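You operate a simulated robot arm through the tools that you are given. There is no shell and no other tool.

The job below is to be done with a simulated robot arm. You get a single attempt, and the scene is never put back.

## Task
Put things in order on the packing table top. At the end: the marble pad is in the grey crumb tub; the grey felt dauber stands where the marble pad stood; the brown short block stands where the grey felt dauber stood; the brown grease brush stands where the brown short block stood; whatever was shut is shut again. Leave all else as you found it, and nothing knocked over. Set down upright: marble pad.

It is judged by the outcome, as a careful person would: the job done as asked, and still so three seconds after it is handed in. It fails if anything else is knocked over, pushed out of place, dropped, spilled or broken.

## Robot
A 6-joint arm with a two-finger parallel gripper, fixed in place. Base frame: the origin is at the foot of the arm, x ahead of it, y to its left, z up; the work surface is at about z = 80. Lengths are in cm, angles in rad, forces in N, time in s.
With the tool pointing down near the work surface it reaches from about 26 to 68 cm from the base axis. Its first joint turns from -1.152 to 1.152 rad. Payload 2.9 kg.
Tool frame: the origin (TCP) lies between the finger pads and is the grasp point; the fingertips stand 3 cm ahead of it; z points along the fingers, y is the line along which they close. The gripper opens to 11 cm. The fingers are 2 cm wide and 1 cm thick; the gripper's body (4.8 by 11.2 cm) begins 5.5 cm behind the TCP.
Orientation is told as [roll, pitch, yaw] about the base's x, y, z axes, in that order, counted from this pose: with the fingers straight down and closing along the base's y, the tool's x points along the base's -x, its y along +y and its z along -z.

## Interface
- The arm moves only by the tool arm_command. Its argument "rows" is a list of rows, each a list of 7 numbers: the shift along the base's x, y, z in mm, then the turn, a rotation vector about the base's x, y, z in rad, then the gripper command, from -1 (shut) to 1 (fully open), values between in proportion. In form: [[x, y, z, rx, ry, rz, gripper], ...]. A call has 1 to 20 rows; each row shifts and turns the commanded pose from where the row before left it. Each row takes 0.2 s and may step no farther than 5 cm and 0.15 rad from the row before; otherwise, or with a gripper value out of range, the whole call is refused. A pose out of reach is approached as far as the arm can. The call stops where the force on the tool passes 40 N (or 10 N more than at its start, if that is more) or the arm is blocked; 0.2 s more then pass. The fingers move at their own pace (about 10.8 cm/s each) and stop on an object; they squeeze with about 28 N. The grip force told is the motor's: it shows also when the fingers shut on nothing. Time passes only in rows, and 0.2 s behind the last, so rows that do not move let the fingers close. It gives the time, the measured TCP pose, the force on the tool (base axes), the opening and the grip force at its end, in the units of the frame above (readings bear some noise), with the torque about the TCP (base axes, N m) and any sound that the robot's microphone picked up.
- Cameras (640 x 400 px; columns grow to the right, rows downward): "scene" is fixed at [7.72, 43.47, 138.59]; the picture's right is [-0.75, -0.66, 0.00], its down [-0.38, 0.43, -0.82] and it looks along [0.54, -0.61, -0.58] (base axes); focal length 328 px, centre (320, 200). "wrist" rides on the gripper at [7.2, 1.7, -10.3] in the tool frame; the picture's right is [-0.23, 0.97, 0.00], its down [-0.76, -0.18, -0.62] and it looks along [-0.61, -0.14, 0.78] (tool axes); focal length 222 px, centre (320, 200). There is no depth. A picture from a camera that has moved, and an enlarged one, comes with that camera's place and axes in the base frame and with its lens.
- grab_frame(camera): a new picture of that camera. No time passes.
- inspect(camera, box): a new picture of the part [left, top, right, bottom] of that camera's present view, enlarged. No time passes.
- finish_job(): hands the job in; it is judged then, once.

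Nothing tells you positions but the pictures and the camera data. Unless the task says otherwise, let go and move clear before handing in.

The tools are called as a command line: name --pt "numbers of a row" for each row, then --argument value for the rest, lists and objects as JSON in quotes. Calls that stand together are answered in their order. arm_command: Moves the arm, as the interface text tells. Its arguments: {"type":"object","properties":{"rows":{"type":"array"}},"required":["rows"]} The other tools are called the same way: grab_frame (camera) takes a picture; inspect (camera, box) takes an enlarged picture of a part of a camera's view; finish_job () hands the job in.

At the start:

```text
time: 0.0
position: [38.73, -10.59, 109.88]
tcp_rot: [0.0, 0.001, 0.0]
force: [-0.3, -0.8, 0.1]
wrist_torque: [0.03, -0.01, 0.0]
opening: 10.98
gripper_force: 0.0
```

scene: 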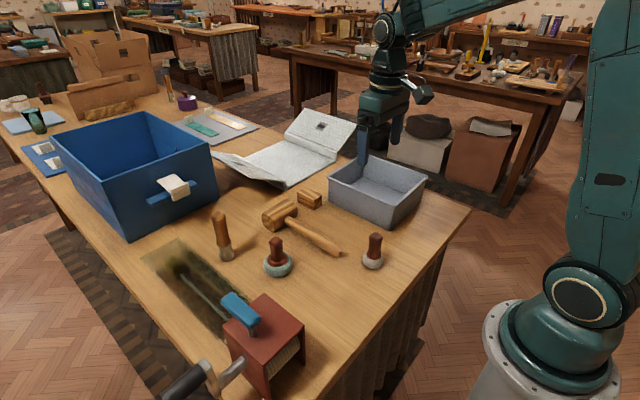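
wrist: 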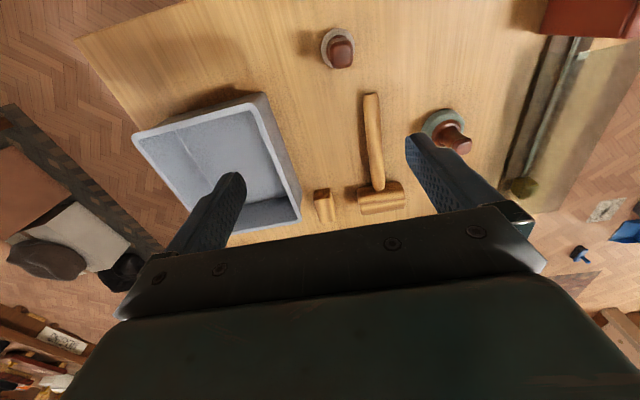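

I see a table with a grey tub, a mallet, a small brown block, two knob-handled daubers or pads, a brush, a blue bin and a press. I'll enlarge parts of the view to tell them apart.

inspect --camera "scene" --box '[190, 180, 350, 280]'

inspect --camera "scene" --box '[310, 140, 470, 290]'

inspect --camera "scene" --box '[130, 200, 350, 400]'

inspect --camera "scene" --box '[0, 70, 270, 240]'

inspect --camera "wrist" --box '[300, 0, 500, 220]'

```text
4.00 times, centred on (270, 230) of scene
camera zoom: at [7.72, 43.47, 138.59], right [-0.75, -0.66, 0.0], down [-0.38, 0.43, -0.82], along [0.54, -0.61, -0.58], focal length 1311 px, centre (520, 80)
```

zoom: 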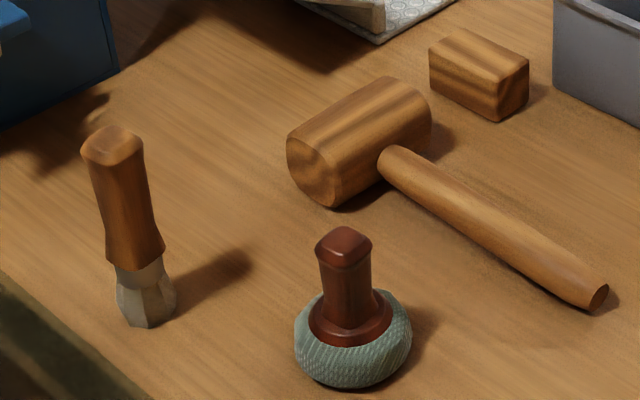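

```text
2.67 times, centred on (390, 215) of scene
camera zoom: at [7.72, 43.47, 138.59], right [-0.75, -0.66, 0.0], down [-0.38, 0.43, -0.82], along [0.54, -0.61, -0.58], focal length 874 px, centre (133, 160)
```

zoom: 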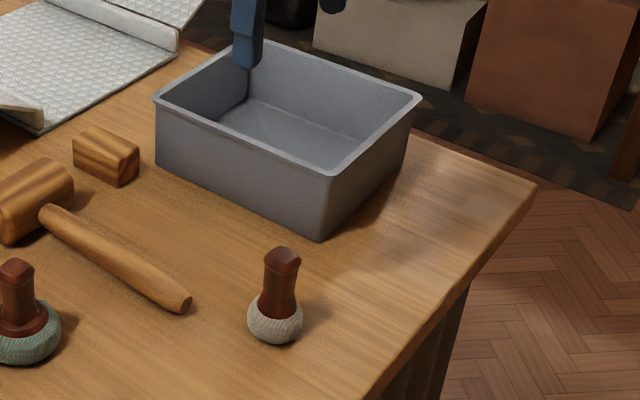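

```text
2.00 times, centred on (240, 300) of scene
camera zoom: at [7.72, 43.47, 138.59], right [-0.75, -0.66, 0.0], down [-0.38, 0.43, -0.82], along [0.54, -0.61, -0.58], focal length 655 px, centre (480, 0)
```

zoom: 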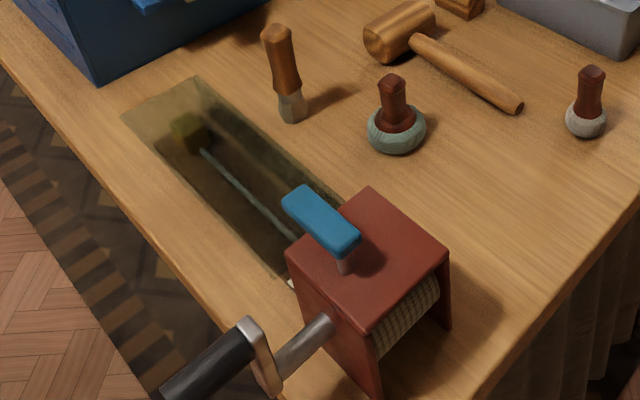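

```text
2.35 times, centred on (135, 155) of scene
camera zoom: at [7.72, 43.47, 138.59], right [-0.75, -0.66, 0.0], down [-0.38, 0.43, -0.82], along [0.54, -0.61, -0.58], focal length 771 px, centre (755, 306)
```

zoom: 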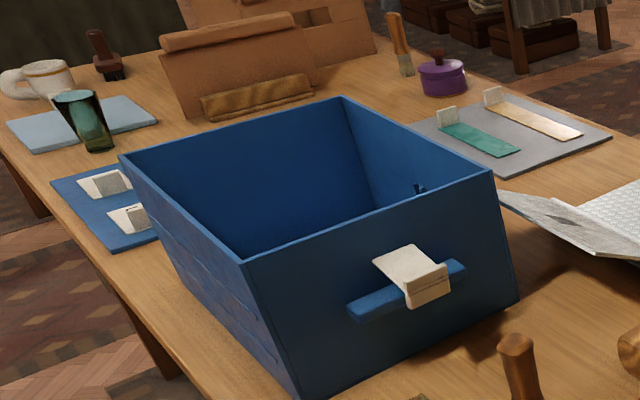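

```text
1.82 times, centred on (400, 110) of wrist
camera zoom: at [31.64, -8.94, 120.25], right [0.23, 0.97, 0.0], down [0.76, -0.18, 0.62], along [0.61, -0.14, -0.78], focal length 404 px, centre (174, 364)
```

zoom: 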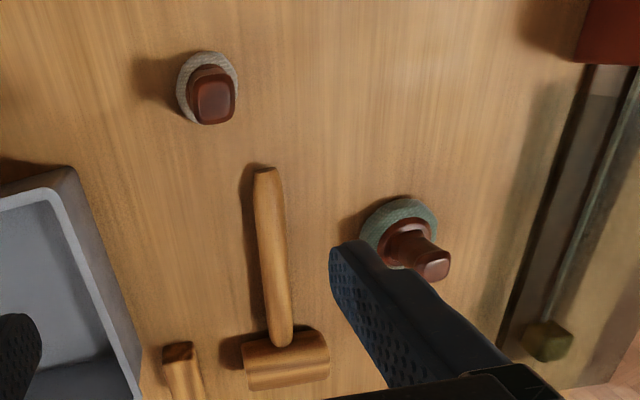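

I still can't pick out the marble pad or anything that is shut. I'll enlarge several more areas.

inspect --camera "scene" --box '[130, 230, 250, 330]'

inspect --camera "scene" --box '[200, 280, 320, 400]'

inspect --camera "scene" --box '[0, 80, 80, 180]'

inspect --camera "scene" --box '[150, 70, 370, 200]'

inspect --camera "scene" --box '[250, 220, 310, 285]'

inspect --camera "scene" --box '[345, 220, 405, 285]'

inspect --camera "wrist" --box '[480, 0, 640, 220]'

```text
4.00 times, centred on (190, 280) of scene
camera zoom: at [7.72, 43.47, 138.59], right [-0.75, -0.66, 0.0], down [-0.38, 0.43, -0.82], along [0.54, -0.61, -0.58], focal length 1311 px, centre (840, -120)
```

zoom: 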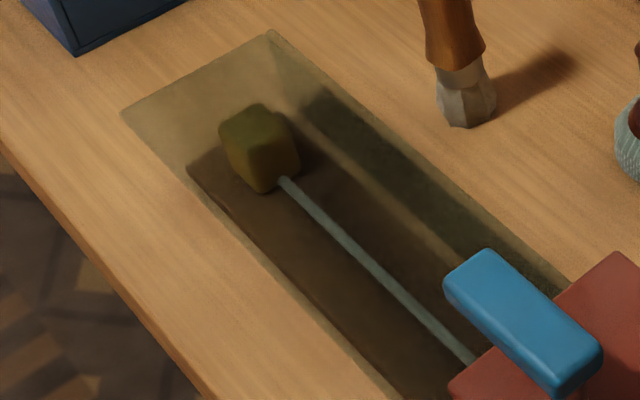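

```text
3.33 times, centred on (260, 340) of scene
camera zoom: at [7.72, 43.47, 138.59], right [-0.75, -0.66, 0.0], down [-0.38, 0.43, -0.82], along [0.54, -0.61, -0.58], focal length 1092 px, centre (520, -267)
```

zoom: 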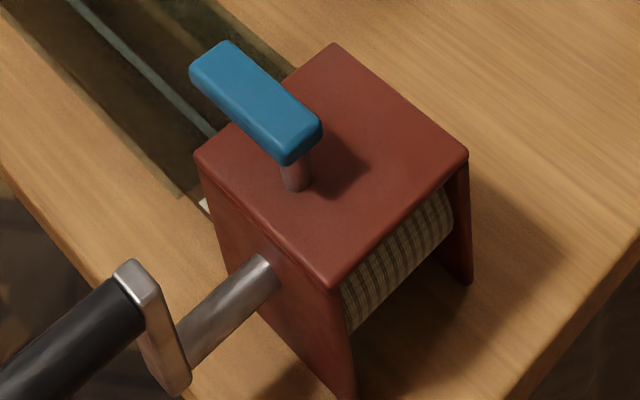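

```text
4.00 times, centred on (40, 130) of scene
camera zoom: at [7.72, 43.47, 138.59], right [-0.75, -0.66, 0.0], down [-0.38, 0.43, -0.82], along [0.54, -0.61, -0.58], focal length 1311 px, centre (1440, 480)
```

zoom: 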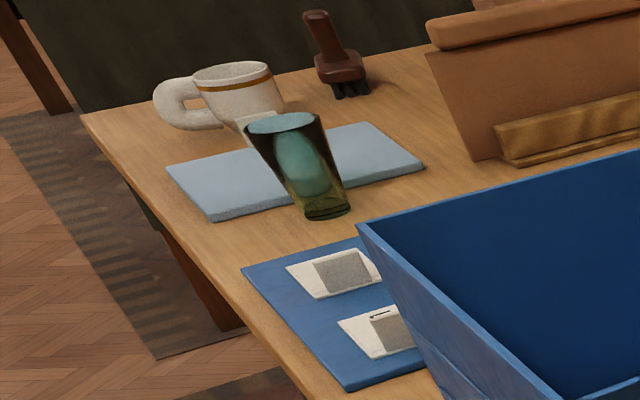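

```text
2.91 times, centred on (260, 135) of scene
camera zoom: at [7.72, 43.47, 138.59], right [-0.75, -0.66, 0.0], down [-0.38, 0.43, -0.82], along [0.54, -0.61, -0.58], focal length 953 px, centre (494, 389)
```

zoom: 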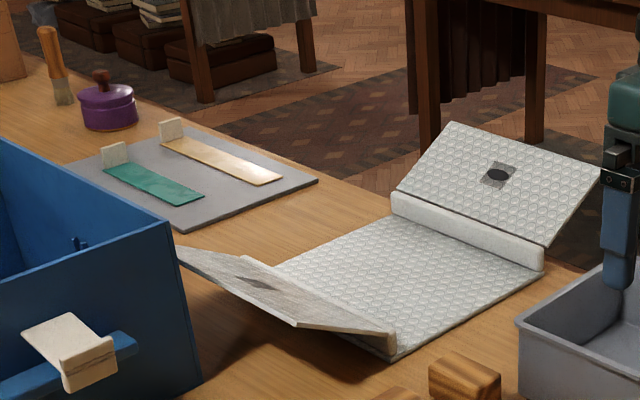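

```text
6.15 times, centred on (280, 252) of scene
camera zoom: at [7.72, 43.47, 138.59], right [-0.75, -0.66, 0.0], down [-0.38, 0.43, -0.82], along [0.54, -0.61, -0.58], focal length 2017 px, centre (566, -123)
```

zoom: 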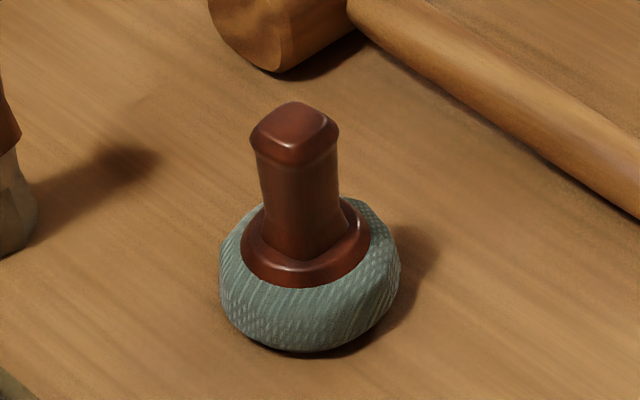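

```text
6.15 times, centred on (375, 252) of scene
camera zoom: at [7.72, 43.47, 138.59], right [-0.75, -0.66, 0.0], down [-0.38, 0.43, -0.82], along [0.54, -0.61, -0.58], focal length 2017 px, centre (-18, -123)
```

zoom: 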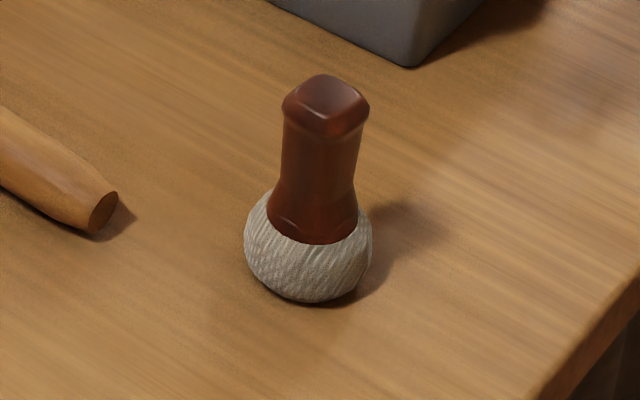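

```text
1.82 times, centred on (560, 110) of wrist
camera zoom: at [31.64, -8.94, 120.25], right [0.23, 0.97, 0.0], down [0.76, -0.18, 0.62], along [0.61, -0.14, -0.78], focal length 404 px, centre (-116, 364)
```

zoom: 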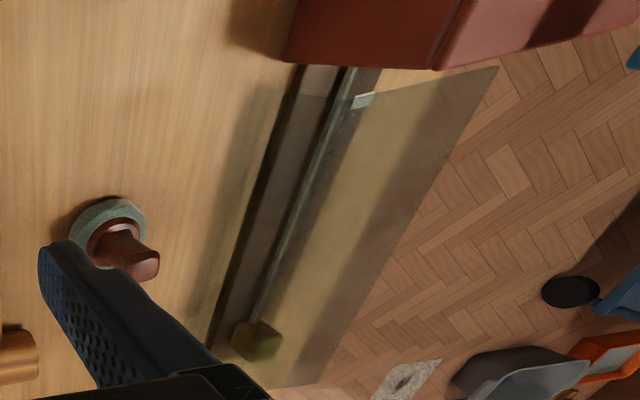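

I take the knob-handled pieces near (51, 9) and (35, -7) to be the pad and the dauber, with the brush near (63, 16) and the small block near (63, -14). A smoky case connected to a red winch stands to the left. I'll raise the arm and move the wrist camera left for a second viewpoint before I decide.

arm_command --pt "0 0 40 0 0 0 1" --pt "0 0 40 0 0 0 1" --pt "0 50 0 0 0 0 1" --pt "0 50 0 0 0 0 1" --pt "0 50 0 0 0 0 1" --pt "0 50 0 0 0 0 1" --pt "0 50 0 0 0 0 1" --pt "0 0 0 0 0 0 1"

grab_frame --camera "wrist"

grab_frame --camera "scene"

```text
time: 1.8
position: [38.92, 14.36, 117.94]
tcp_rot: [0.002, 0.001, -0.001]
force: [0.5, -1.3, -0.2]
wrist_torque: [0.01, 0.02, 0.01]
opening: 11.02
gripper_force: 0.2
```

```text
taken
camera wrist: at [31.8, 16.04, 128.33], right [0.23, 0.97, 0.0], down [0.76, -0.18, 0.62], along [0.61, -0.14, -0.78], focal length 222 px, centre (320, 200)
```

wrist: 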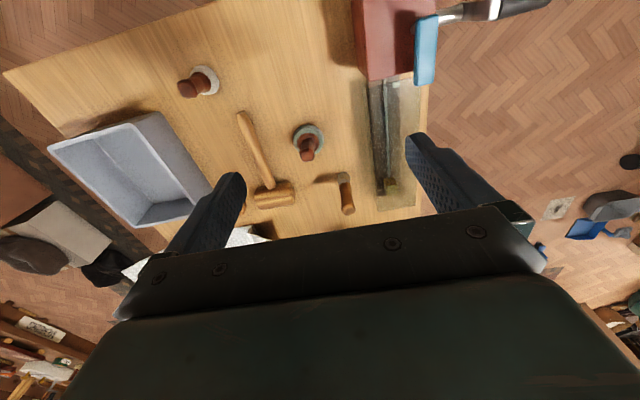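

```text
taken
```

scene: 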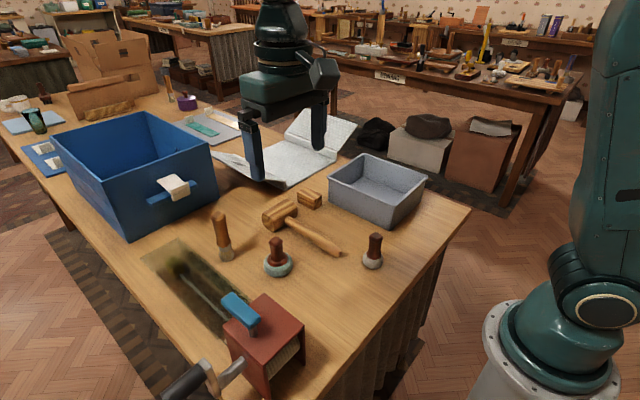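

From here the pads, brush, mallet, tub and the case with the winch are all visible. I'll enlarge them.

inspect --camera "wrist" --box '[340, 0, 480, 220]'

inspect --camera "wrist" --box '[280, 110, 380, 220]'

inspect --camera "wrist" --box '[40, 50, 240, 240]'

inspect --camera "wrist" --box '[230, 90, 330, 230]'

inspect --camera "scene" --box '[100, 160, 220, 250]'

```text
1.82 times, centred on (410, 110) of wrist
camera zoom: at [31.8, 16.04, 128.33], right [0.23, 0.97, 0.0], down [0.76, -0.18, 0.62], along [0.61, -0.14, -0.78], focal length 404 px, centre (156, 364)
```

zoom: 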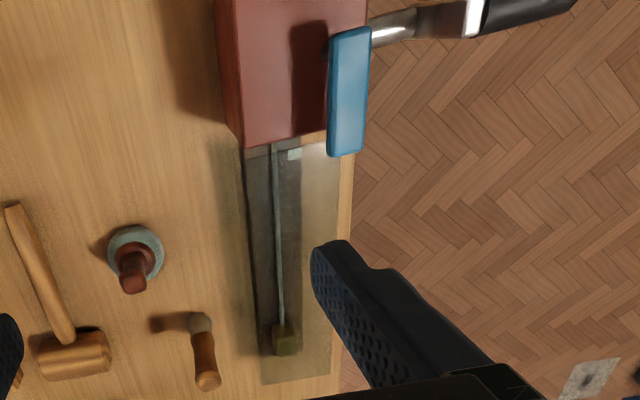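

```text
3.64 times, centred on (330, 165) of wrist
camera zoom: at [31.8, 16.04, 128.33], right [0.23, 0.97, 0.0], down [0.76, -0.18, 0.62], along [0.61, -0.14, -0.78], focal length 808 px, centre (284, 327)
```

zoom: 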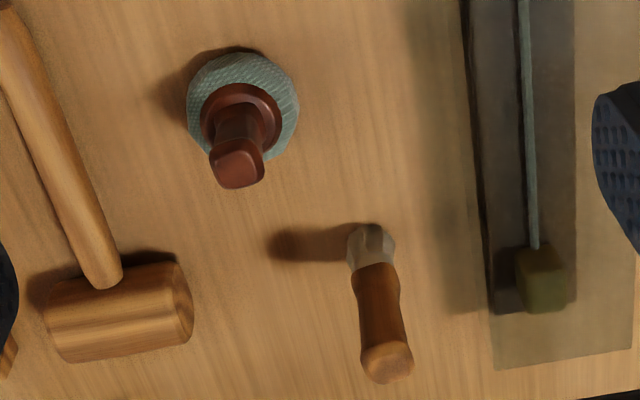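

```text
2.11 times, centred on (140, 145) of wrist
camera zoom: at [31.8, 16.04, 128.33], right [0.23, 0.97, 0.0], down [0.76, -0.18, 0.62], along [0.61, -0.14, -0.78], focal length 468 px, centre (699, 316)
```

zoom: 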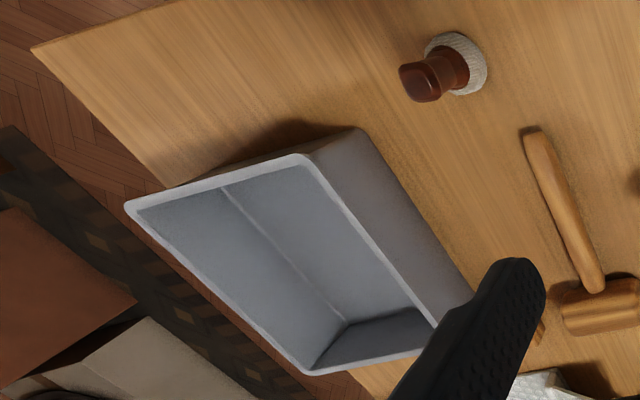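

```text
2.86 times, centred on (280, 160) of wrist
camera zoom: at [31.8, 16.04, 128.33], right [0.23, 0.97, 0.0], down [0.76, -0.18, 0.62], along [0.61, -0.14, -0.78], focal length 635 px, centre (434, 314)
```

zoom: 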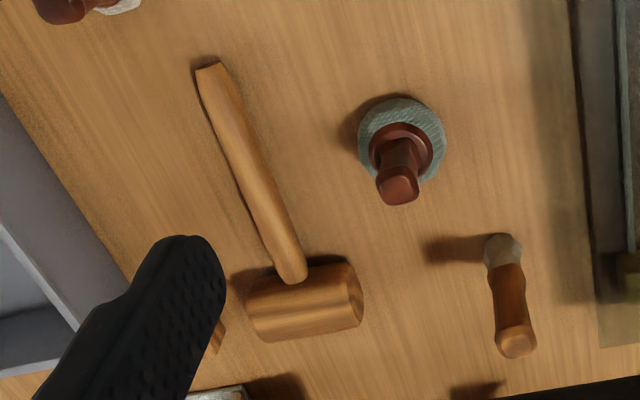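

```text
4.44 times, centred on (160, 205) of scene
camera zoom: at [7.72, 43.47, 138.59], right [-0.75, -0.66, 0.0], down [-0.38, 0.43, -0.82], along [0.54, -0.61, -0.58], focal length 1456 px, centre (1031, 178)
```

zoom: 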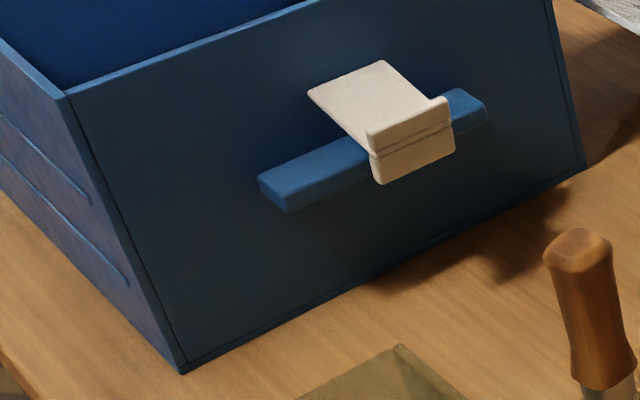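

The teal-cushioned handled piece at about (50.8, 9.2) is the pad, and the pale grey ball-headed one is the grey felt dauber. The small block and the near brush are the only ones in reach. I'll hover above the pad to measure its handle.

arm_command --pt "40 -17 0 0 0 0 1" --pt "40 -17 -40 0 0 0 1" --pt "39 -18 -40 0 0 0 1" --pt "0 0 -40 0 0 0 1" --pt "0 0 -40 0 0 0 1" --pt "0 0 0 0 0 0 1"

grab_frame --camera "wrist"

inspect --camera "wrist" --box '[260, 70, 380, 190]'

inspect --camera "scene" --box '[200, 180, 360, 290]'

```text
refused: row 2 steps farther than a row can; nothing moved
```

```text
taken
camera wrist: at [31.8, 16.04, 128.33], right [0.23, 0.97, 0.0], down [0.76, -0.18, 0.62], along [0.61, -0.14, -0.78], focal length 222 px, centre (320, 200)
```

wrist: 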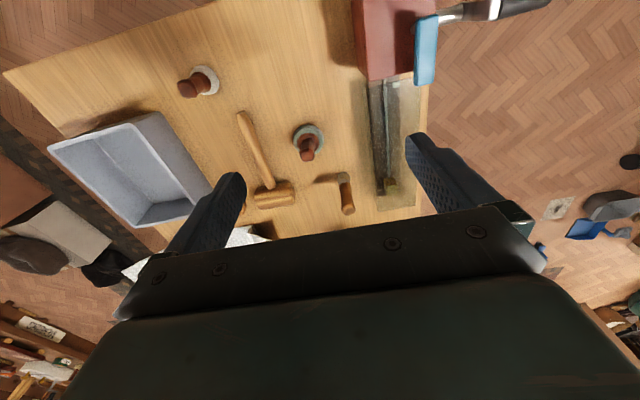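

```text
3.33 times, centred on (320, 130) of wrist
camera zoom: at [31.8, 16.04, 128.33], right [0.23, 0.97, 0.0], down [0.76, -0.18, 0.62], along [0.61, -0.14, -0.78], focal length 740 px, centre (320, 433)
```

zoom: 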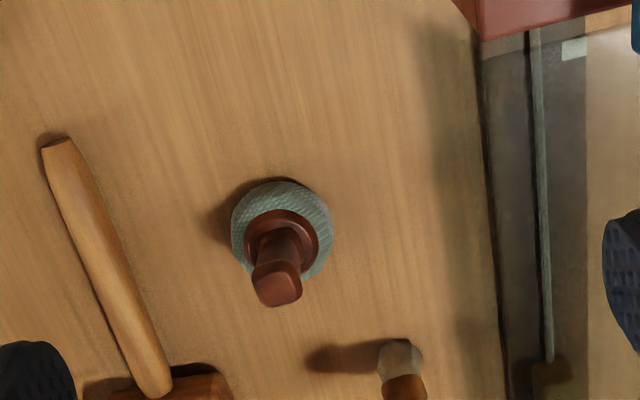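

```text
3.64 times, centred on (280, 235) of scene
camera zoom: at [7.72, 43.47, 138.59], right [-0.75, -0.66, 0.0], down [-0.38, 0.43, -0.82], along [0.54, -0.61, -0.58], focal length 1192 px, centre (466, 73)
```

zoom: 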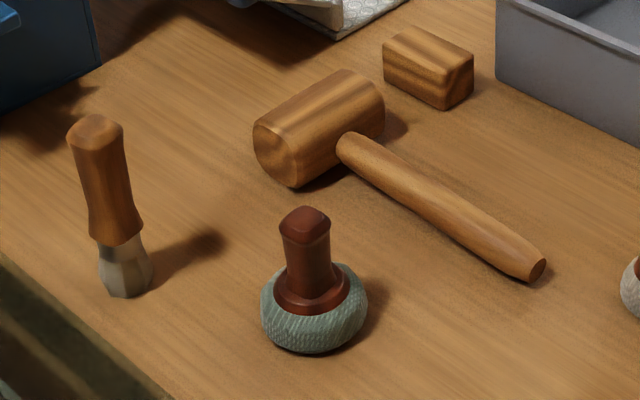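

That call was refused because one step was too long, so nothing moved. I'll repeat the approach to the pad in shorter steps.

arm_command --pt "40 -17 0 0 0 0 1" --pt "40 -17 0 0 0 0 1" --pt "39 -18 0 0 0 0 1" --pt "0 0 -45 0 0 0 1" --pt "0 0 -45 0 0 0 1" --pt "0 0 -45 0 0 0 1" --pt "0 0 -45 0 0 0 1" --pt "0 0 0 0 0 0 1"

grab_frame --camera "wrist"

inspect --camera "wrist" --box '[260, 90, 380, 190]'

```text
time: 3.6
position: [50.67, 9.41, 99.85]
tcp_rot: [0.0, 0.0, 0.001]
force: [0.5, 0.4, 0.2]
wrist_torque: [-0.01, 0.04, 0.03]
opening: 11.01
gripper_force: 0.0
```

```text
taken
camera wrist: at [43.6, 10.96, 110.31], right [0.23, 0.97, 0.0], down [0.76, -0.18, 0.62], along [0.61, -0.14, -0.78], focal length 222 px, centre (320, 200)
```

wrist: 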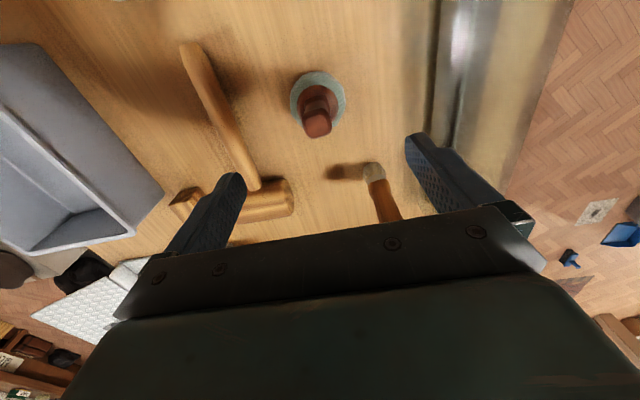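

```text
4.00 times, centred on (320, 140) of wrist
camera zoom: at [43.6, 10.96, 110.31], right [0.23, 0.97, 0.0], down [0.76, -0.18, 0.62], along [0.61, -0.14, -0.78], focal length 888 px, centre (320, 440)
```

zoom: 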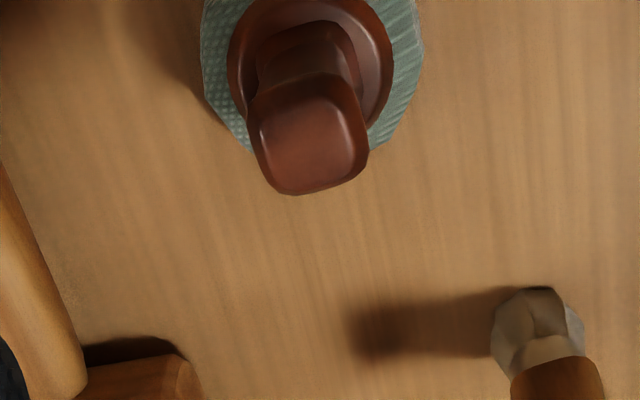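

The handle's top centre is at about (50.9, 9.15, 90) and it is square to the base axes, so yaw 0 suits it. I'll descend with tips above the collar and grip.

arm_command --pt "2 -1 -40 0 0 0 0.4" --pt "0 0 -40 0 0 0 0.4" --pt "0 0 -25 0 0 0 0.4" --pt "0 0 -15 0 0 0 0.4" --pt "0 0 0 0 0 0 0.4"

grab_frame --camera "wrist"

inspect --camera "scene" --box '[200, 180, 360, 290]'

```text
time: 4.8
position: [50.87, 9.17, 87.78]
tcp_rot: [0.001, -0.001, 0.0]
force: [-0.3, -0.1, -0.3]
wrist_torque: [-0.02, 0.03, 0.05]
opening: 7.68
gripper_force: 0.1
```

```text
taken
camera wrist: at [43.85, 10.78, 98.25], right [0.23, 0.97, 0.0], down [0.76, -0.18, 0.62], along [0.61, -0.14, -0.78], focal length 222 px, centre (320, 200)
```

wrist: 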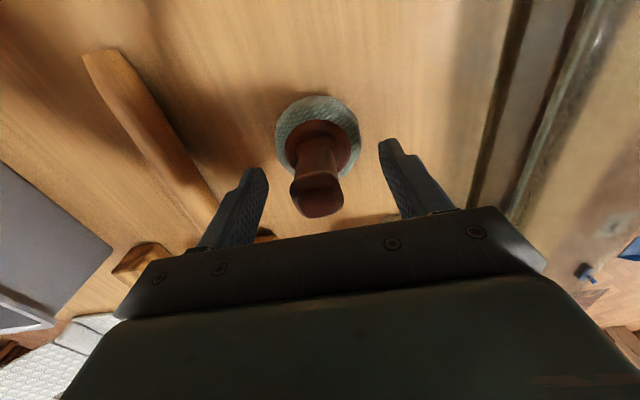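

```text
3.64 times, centred on (280, 235) of scene
camera zoom: at [7.72, 43.47, 138.59], right [-0.75, -0.66, 0.0], down [-0.38, 0.43, -0.82], along [0.54, -0.61, -0.58], focal length 1192 px, centre (466, 73)
```

zoom: 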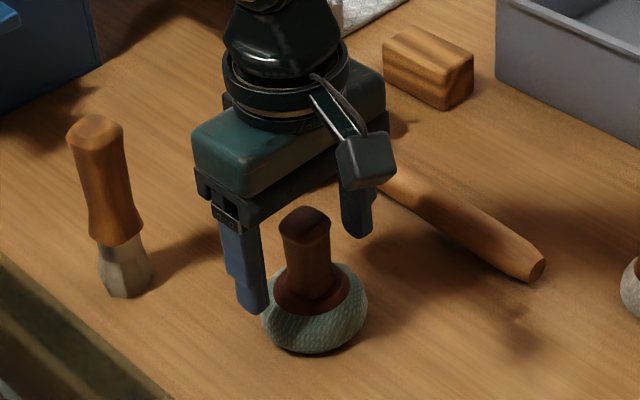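

The open fingers are either side of the handle. Before closing, I'll check that it is centred fore and aft.

inspect --camera "wrist" --box '[240, 80, 400, 230]'

inspect --camera "scene" --box '[240, 220, 320, 280]'

```text
2.67 times, centred on (320, 155) of wrist
camera zoom: at [43.85, 10.78, 98.25], right [0.23, 0.97, 0.0], down [0.76, -0.18, 0.62], along [0.61, -0.14, -0.78], focal length 592 px, centre (320, 320)
```

zoom: 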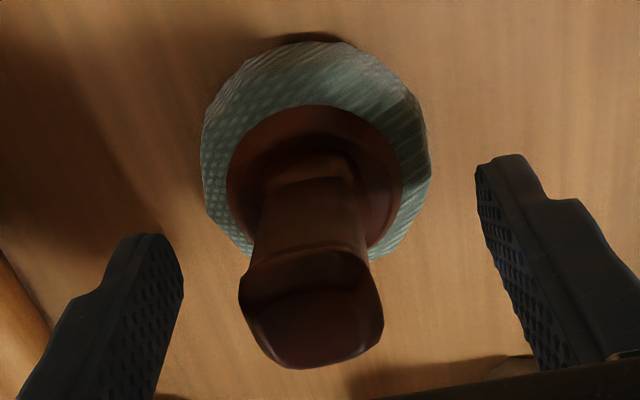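

```text
6.67 times, centred on (280, 250) of scene
camera zoom: at [7.72, 43.47, 138.59], right [-0.75, -0.66, 0.0], down [-0.38, 0.43, -0.82], along [0.54, -0.61, -0.58], focal length 2185 px, centre (587, -133)
```

zoom: 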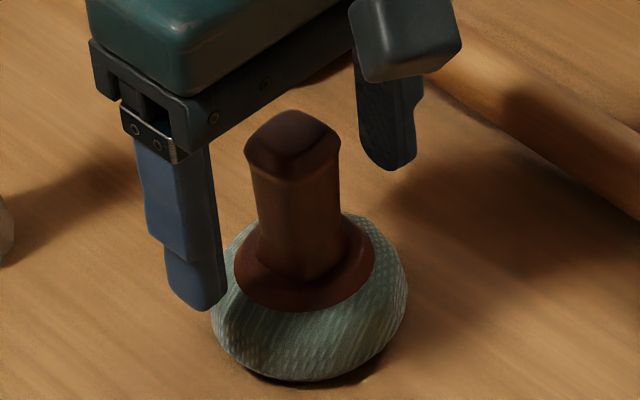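

The handle centre is about 2–3 mm nearer than the TCP. I'll make that small correction, grip, and lift slightly.

arm_command --pt "-2 0 0 0 0 0 0.4" --pt "0 0 0 0 0 0 -0.2" --pt "0 0 0 0 0 0 -1" --pt "0 0 0 0 0 0 -1" --pt "0 0 0 0 0 0 -1" --pt "0 0 0 0 0 0 -1"

inspect --camera "wrist" --box '[240, 80, 400, 230]'

inspect --camera "scene" --box '[240, 220, 320, 280]'

```text
time: 6.2
position: [50.75, 9.19, 87.87]
tcp_rot: [0.001, -0.001, 0.0]
force: [1.3, 0.2, 3.4]
wrist_torque: [-0.03, -0.02, -0.03]
opening: 2.54
gripper_force: 28.3
```

```text
2.67 times, centred on (320, 155) of wrist
camera zoom: at [43.6, 10.77, 98.31], right [0.23, 0.97, 0.0], down [0.76, -0.18, 0.62], along [0.61, -0.14, -0.78], focal length 592 px, centre (320, 320)
```

zoom: 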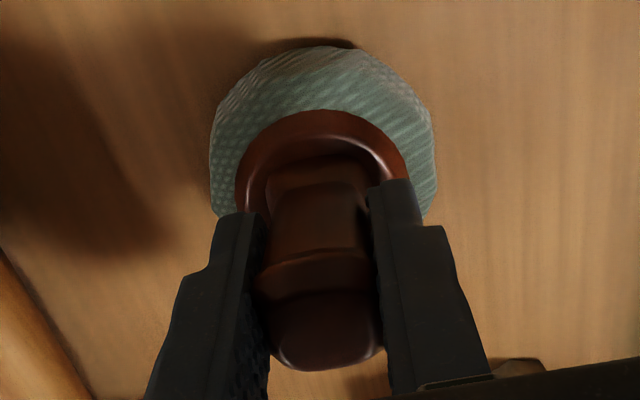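

```text
6.67 times, centred on (280, 250) of scene
camera zoom: at [7.72, 43.47, 138.59], right [-0.75, -0.66, 0.0], down [-0.38, 0.43, -0.82], along [0.54, -0.61, -0.58], focal length 2185 px, centre (587, -133)
```

zoom: 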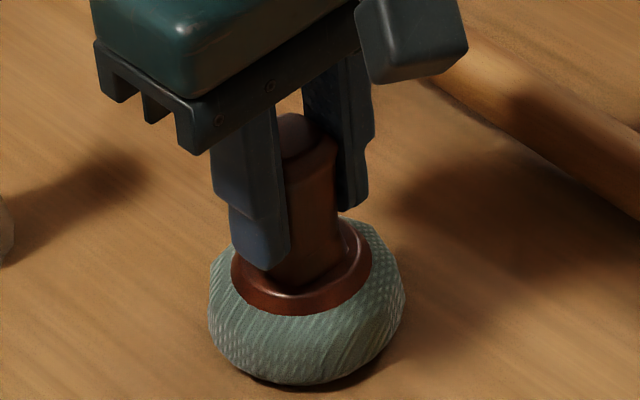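

It is gripped with the opening at 2.5 cm. I'll lift straight up and check that it hangs level.

arm_command --pt "0 0 10 0 0 0 -1" --pt "0 0 30 0 0 0 -1" --pt "0 0 45 0 0 0 -1" --pt "0 0 45 0 0 0 -1" --pt "0 0 30 0 0 0 -1" --pt "0 0 0 0 0 0 -1"

grab_frame --camera "scene"

grab_frame --camera "wrist"

```text
time: 7.6
position: [50.54, 9.07, 103.67]
tcp_rot: [0.0, 0.0, 0.002]
force: [-0.3, 0.7, -1.3]
wrist_torque: [0.01, 0.0, 0.0]
opening: 0.0
gripper_force: 27.8
```

```text
taken
```

scene: 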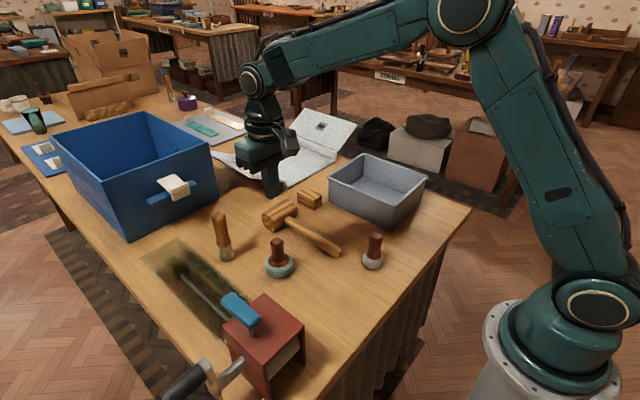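

```text
taken
camera wrist: at [43.54, 10.61, 114.2], right [0.23, 0.97, 0.0], down [0.76, -0.18, 0.62], along [0.61, -0.14, -0.78], focal length 222 px, centre (320, 200)
```

wrist: 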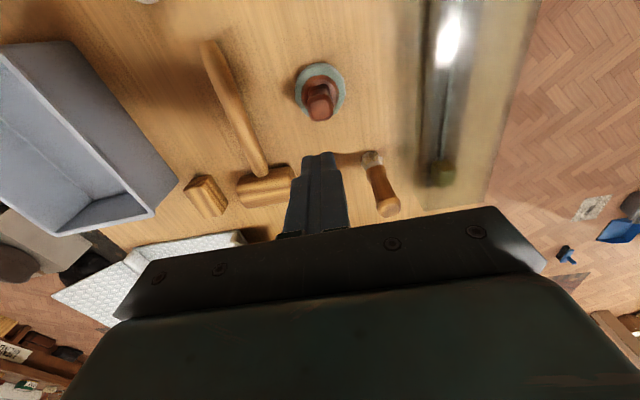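

The pad slipped out of the fingers but is still standing at its place. I'd gripped over the base flare, so I'll look closely at the handle's shape before trying again.

inspect --camera "wrist" --box '[270, 50, 370, 130]'

inspect --camera "scene" --box '[250, 220, 310, 285]'

inspect --camera "scene" --box '[240, 220, 320, 280]'

```text
5.00 times, centred on (320, 90) of wrist
camera zoom: at [43.54, 10.61, 114.2], right [0.23, 0.97, 0.0], down [0.76, -0.18, 0.62], along [0.61, -0.14, -0.78], focal length 1111 px, centre (320, 750)
```

zoom: 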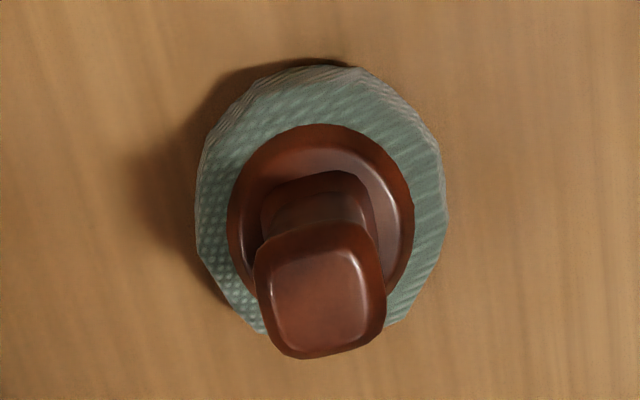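

```text
6.15 times, centred on (280, 252) of scene
camera zoom: at [7.72, 43.47, 138.59], right [-0.75, -0.66, 0.0], down [-0.38, 0.43, -0.82], along [0.54, -0.61, -0.58], focal length 2017 px, centre (566, -123)
```

zoom: 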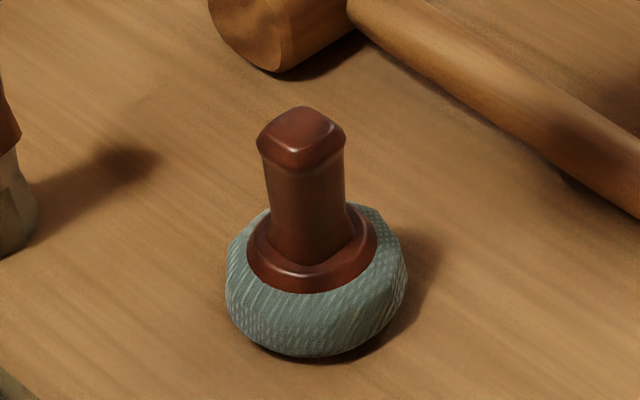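

```text
6.67 times, centred on (280, 250) of scene
camera zoom: at [7.72, 43.47, 138.59], right [-0.75, -0.66, 0.0], down [-0.38, 0.43, -0.82], along [0.54, -0.61, -0.58], focal length 2185 px, centre (587, -133)
```

zoom: 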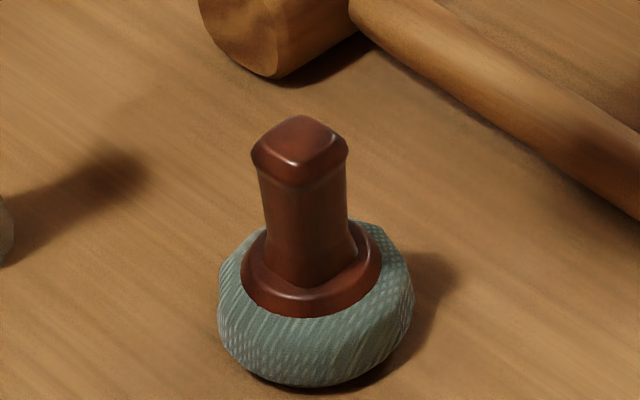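

The pad is upright and only about 2–3 mm off its first spot. I'll take the knob a little higher, clear of the base flare, and lift slowly while checking.

arm_command --pt "-2 -1 0 0 0 0 0.2" --pt "0 0 -40 0 0 0 0.2" --pt "0 0 -40 0 0 0 0.2" --pt "0 0 -40 0 0 0 0.2" --pt "0 0 -32 0 0 0 0.2" --pt "0 0 0 0 0 0 0.2"

inspect --camera "scene" --box '[240, 220, 320, 280]'

inspect --camera "wrist" --box '[240, 80, 400, 230]'

```text
time: 9.0
position: [50.44, 8.94, 88.71]
tcp_rot: [0.0, -0.001, -0.001]
force: [-0.1, -0.4, 0.4]
wrist_torque: [-0.03, 0.0, -0.03]
opening: 6.6
gripper_force: 0.1
```

```text
6.67 times, centred on (280, 250) of scene
camera zoom: at [7.72, 43.47, 138.59], right [-0.75, -0.66, 0.0], down [-0.38, 0.43, -0.82], along [0.54, -0.61, -0.58], focal length 2185 px, centre (587, -133)
```

zoom: 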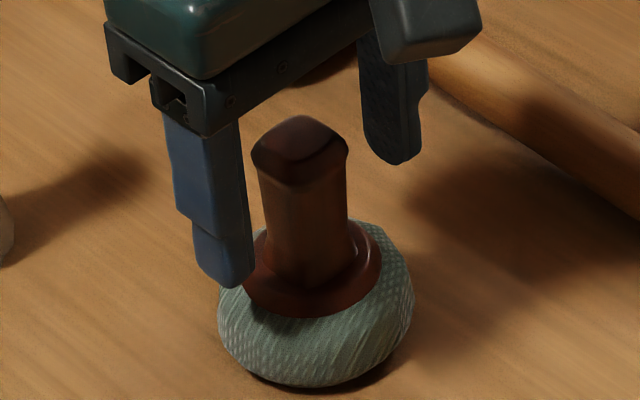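

```text
2.67 times, centred on (320, 155) of wrist
camera zoom: at [43.28, 10.51, 99.07], right [0.23, 0.97, 0.0], down [0.76, -0.18, 0.62], along [0.61, -0.14, -0.78], focal length 592 px, centre (320, 320)
```

zoom: 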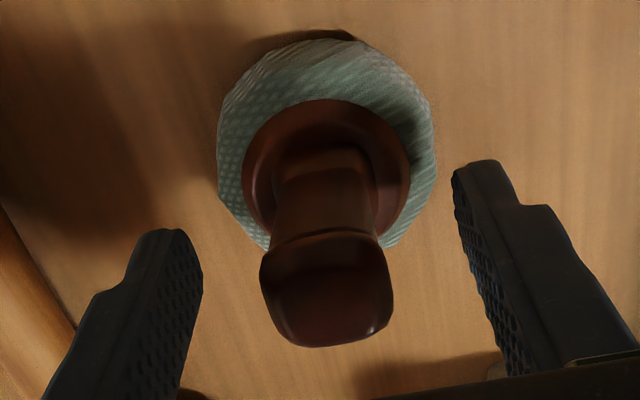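

The fingers are well centred on the knob and clear of the collar. I'll close and lift 1 cm slowly.

arm_command --pt "0 0 0 0 0 0 -0.3" --pt "0 0 0 0 0 0 -1" --pt "0 0 0 0 0 0 -1" --pt "0 0 0 0 0 0 -1" --pt "0 0 0 0 0 0 -1"

arm_command --pt "0 0 2 0 0 0 -1" --pt "0 0 2 0 0 0 -1" --pt "0 0 2 0 0 0 -1" --pt "0 0 2 0 0 0 -1" --pt "0 0 2 0 0 0 -1" --pt "0 0 0 0 0 0 -1"

inspect --camera "scene" --box '[240, 220, 320, 280]'

inspect --camera "wrist" --box '[240, 80, 400, 230]'

```text
time: 10.2
position: [50.4, 8.82, 88.69]
tcp_rot: [0.0, 0.0, 0.001]
force: [0.2, 0.5, -0.1]
wrist_torque: [0.04, -0.01, -0.04]
opening: 2.54
gripper_force: 28.0
```

```text
time: 11.6
position: [50.38, 9.09, 89.7]
tcp_rot: [0.001, 0.002, 0.002]
force: [0.2, -0.8, -0.2]
wrist_torque: [0.0, 0.0, -0.02]
opening: 2.56
gripper_force: 27.9
```

```text
6.67 times, centred on (280, 250) of scene
camera zoom: at [7.72, 43.47, 138.59], right [-0.75, -0.66, 0.0], down [-0.38, 0.43, -0.82], along [0.54, -0.61, -0.58], focal length 2185 px, centre (587, -133)
```

zoom: 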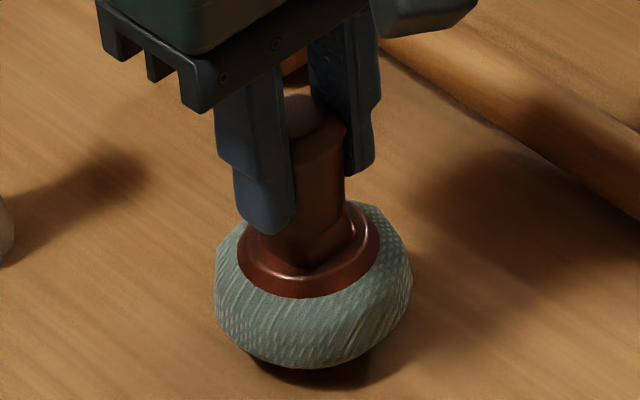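

```text
2.67 times, centred on (320, 155) of wrist
camera zoom: at [43.28, 10.66, 100.09], right [0.23, 0.97, 0.0], down [0.76, -0.18, 0.62], along [0.61, -0.14, -0.78], focal length 592 px, centre (320, 320)
```

zoom: 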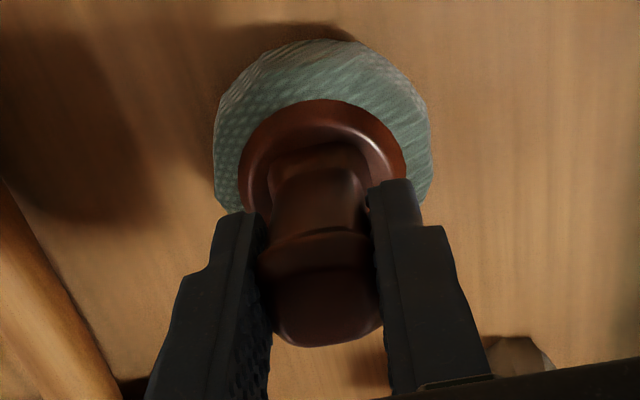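

It is off the table and held at 2.56 cm. I'll continue up gently in small steps.

arm_command --pt "0 0 5 0 0 0 -1" --pt "0 0 8 0 0 0 -1" --pt "0 0 10 0 0 0 -1" --pt "0 0 10 0 0 0 -1" --pt "0 0 8 0 0 0 -1" --pt "0 0 5 0 0 0 -1" --pt "0 0 0 0 0 0 -1"

grab_frame --camera "wrist"

inspect --camera "scene" --box '[240, 200, 320, 280]'

```text
time: 13.2
position: [50.43, 9.09, 94.34]
tcp_rot: [0.0, -0.002, 0.001]
force: [-0.1, -0.6, -0.4]
wrist_torque: [0.04, -0.02, -0.01]
opening: 2.54
gripper_force: 27.8
```

```text
taken
camera wrist: at [43.36, 10.69, 104.67], right [0.23, 0.97, 0.0], down [0.76, -0.18, 0.62], along [0.61, -0.14, -0.78], focal length 222 px, centre (320, 200)
```

wrist: 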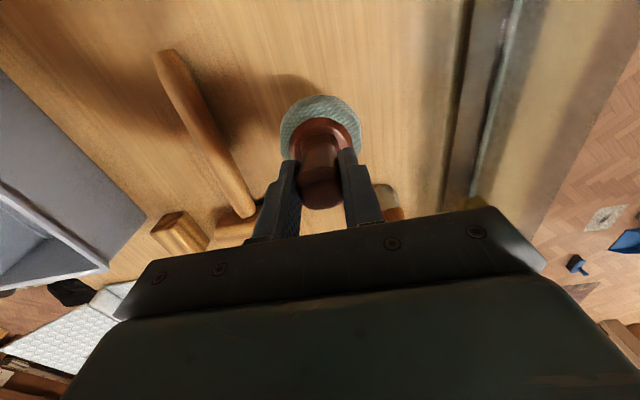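

```text
5.00 times, centred on (280, 240) of scene
camera zoom: at [7.72, 43.47, 138.59], right [-0.75, -0.66, 0.0], down [-0.38, 0.43, -0.82], along [0.54, -0.61, -0.58], focal length 1639 px, centre (520, 0)
```

zoom: 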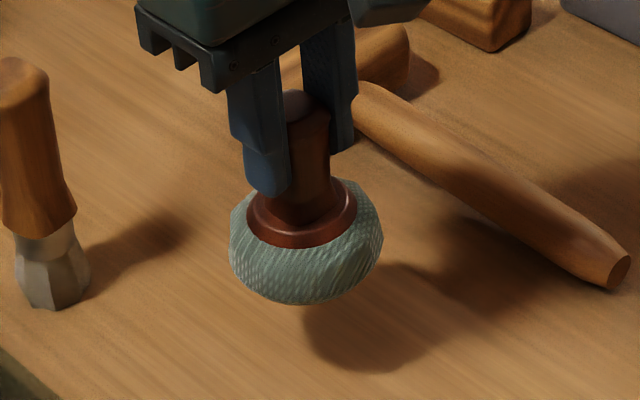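

It's held firmly and hangs level. I'll raise it well above the tub rim (about z 90) and carry it gently across.

arm_command --pt "0 0 6 0 0 0 -1" --pt "0 0 10 0 0 0 -1" --pt "0 0 14 0 0 0 -1" --pt "0 0 16 0 0 0 -1" --pt "0 0 16 0 0 0 -1" --pt "0 0 14 0 0 0 -1" --pt "0 0 10 0 0 0 -1" --pt "0 0 6 0 0 0 -1" --pt "0 -6 0 0 0 0 -1" --pt "0 -12 0 0 0 0 -1" --pt "0 -18 0 0 0 0 -1" --pt "0 -22 0 0 0 0 -1" --pt "0 -22 0 0 0 0 -1" --pt "0 -22 0 0 0 0 -1" --pt "0 -18 0 0 0 0 -1" --pt "0 -12 0 0 0 0 -1" --pt "0 -6 0 0 0 0 -1" --pt "0 0 0 0 0 0 -1"

grab_frame --camera "scene"

grab_frame --camera "wrist"

```text
time: 17.0
position: [50.29, -4.75, 103.36]
tcp_rot: [0.0, 0.002, 0.0]
force: [-0.7, -0.3, -0.4]
wrist_torque: [-0.03, 0.0, -0.03]
opening: 2.5
gripper_force: 27.9
```

```text
taken
```

scene: 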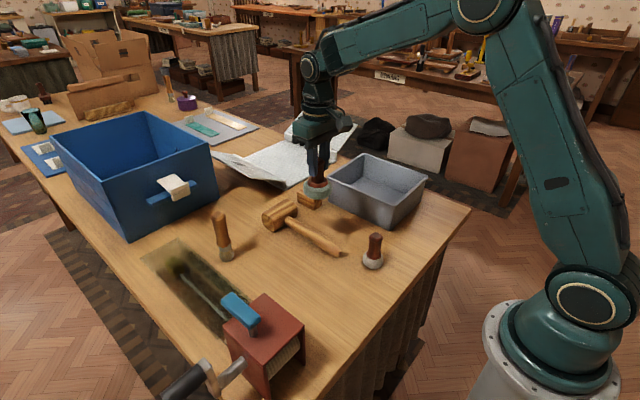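

```text
taken
camera wrist: at [43.29, -3.15, 113.84], right [0.23, 0.97, 0.0], down [0.76, -0.18, 0.62], along [0.61, -0.14, -0.78], focal length 222 px, centre (320, 200)
```

wrist: 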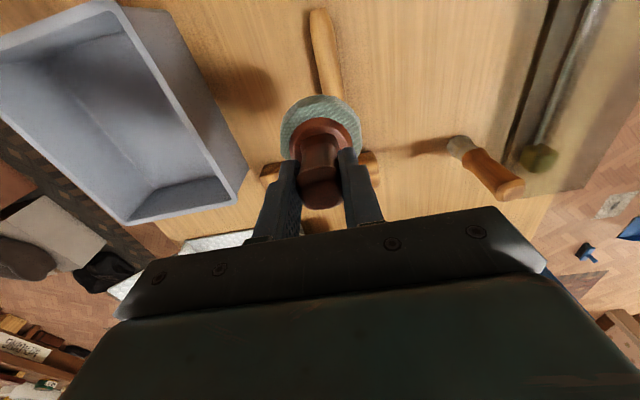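

The tub spans about x 38–59.5 and y -38 to -19.5, so its centre is near (48.7, -28.5). I'll carry the pad to it.

arm_command --pt "0 -6 0 0 0 0 -1" --pt "0 -12 0 0 0 0 -1" --pt "-2 -18 0 0 0 0 -1" --pt "-2 -20 0 0 0 0 -1" --pt "-2 -20 0 0 0 0 -1" --pt "-2 -20 0 0 0 0 -1" --pt "-2 -20 0 0 0 0 -1" --pt "-2 -20 0 0 0 0 -1" --pt "-2 -20 0 0 0 0 -1" --pt "-2 -20 0 0 0 0 -1" --pt "-2 -20 0 0 0 0 -1" --pt "0 -18 0 0 0 0 -1" --pt "0 -12 0 0 0 0 -1" --pt "0 -6 0 0 0 0 -1" --pt "0 0 0 0 0 0 -1"

grab_frame --camera "scene"

grab_frame --camera "wrist"

```text
time: 20.2
position: [48.72, -27.94, 103.54]
tcp_rot: [0.001, 0.001, 0.001]
force: [-0.3, 0.3, -0.8]
wrist_torque: [0.01, 0.02, 0.02]
opening: 2.54
gripper_force: 28.4
```

```text
taken
```

scene: 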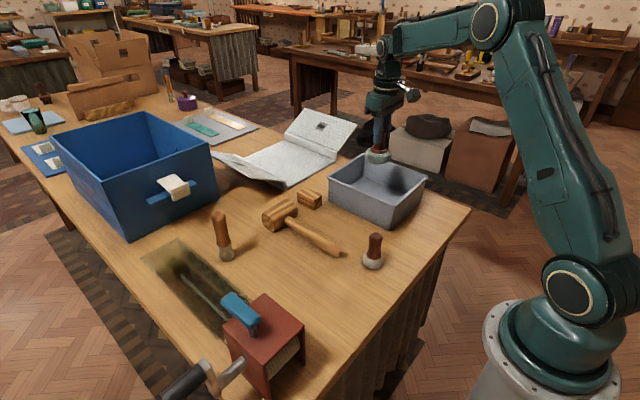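

```text
taken
camera wrist: at [41.62, -26.34, 113.94], right [0.23, 0.97, 0.0], down [0.76, -0.18, 0.62], along [0.61, -0.14, -0.78], focal length 222 px, centre (320, 200)
```

wrist: 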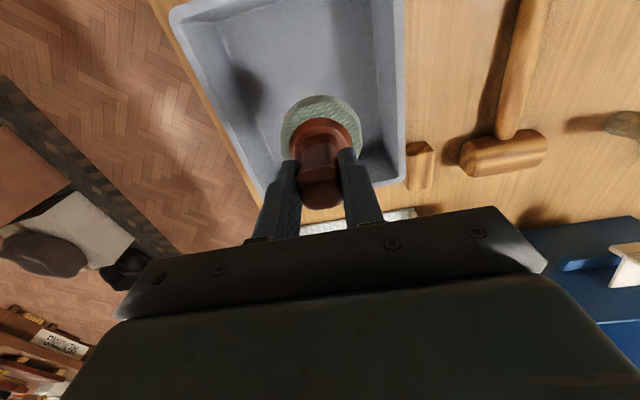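

The pad is over the tub centre. I'll lower it, slowing down near the floor.

arm_command --pt "0 0 -6 0 0 0 -1" --pt "0 0 -12 0 0 0 -1" --pt "0 0 -18 0 0 0 -1" --pt "0 0 -20 0 0 0 -1" --pt "0 0 -20 0 0 0 -1" --pt "0 0 -18 0 0 0 -1" --pt "0 0 -14 0 0 0 -1" --pt "0 0 -8 0 0 0 -1" --pt "0 0 -4 0 0 0 -1" --pt "0 0 0 0 0 0 -1"

inspect --camera "scene" --box '[320, 130, 440, 230]'

grab_frame --camera "wrist"

```text
time: 22.4
position: [48.6, -27.99, 91.44]
tcp_rot: [0.001, -0.001, -0.001]
force: [0.5, 0.6, -0.3]
wrist_torque: [-0.04, 0.03, -0.01]
opening: 2.54
gripper_force: 27.9
```

```text
4.00 times, centred on (380, 180) of scene
camera zoom: at [7.72, 43.47, 138.59], right [-0.75, -0.66, 0.0], down [-0.38, 0.43, -0.82], along [0.54, -0.61, -0.58], focal length 1311 px, centre (80, 280)
```

zoom: 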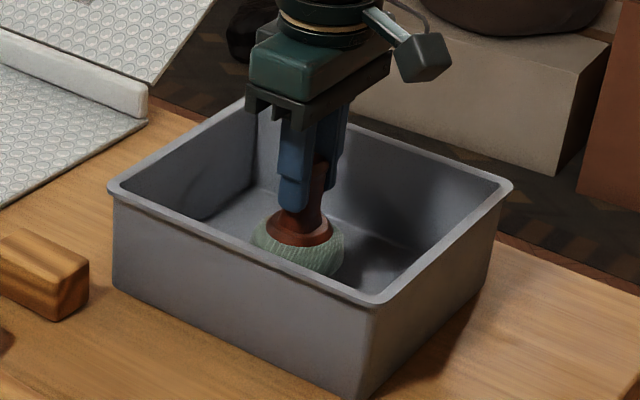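

```text
taken
camera wrist: at [41.5, -26.36, 101.9], right [0.23, 0.97, 0.0], down [0.76, -0.18, 0.62], along [0.61, -0.14, -0.78], focal length 222 px, centre (320, 200)
```

wrist: 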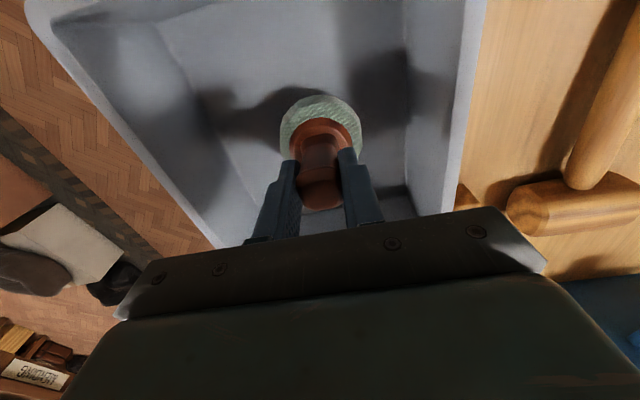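

The pad's base is roughly 2 cm above the tub floor. I'll feel for contact in small steps.

arm_command --pt "0 0 -3 0 0 0 -1" --pt "0 0 -3 0 0 0 -1" --pt "0 0 -2 0 0 0 -1" --pt "0 0 -2 0 0 0 -1" --pt "0 0 -2 0 0 0 -1" --pt "0 0 0 0 0 0 -1"

arm_command --pt "0 0 -1 0 0 0 -1" --pt "0 0 -1 0 0 0 -1" --pt "0 0 -1 0 0 0 -1" --pt "0 0 0 0 0 0 -1"

```text
time: 23.8
position: [48.52, -28.07, 90.2]
tcp_rot: [-0.001, 0.001, 0.0]
force: [0.0, 0.6, -0.7]
wrist_torque: [0.04, -0.02, 0.01]
opening: 2.53
gripper_force: 28.1
```

```text
time: 24.8
position: [48.79, -27.96, 89.95]
tcp_rot: [-0.001, 0.0, 0.0]
force: [0.1, -0.1, -0.6]
wrist_torque: [0.02, 0.0, -0.02]
opening: 2.53
gripper_force: 28.0
```

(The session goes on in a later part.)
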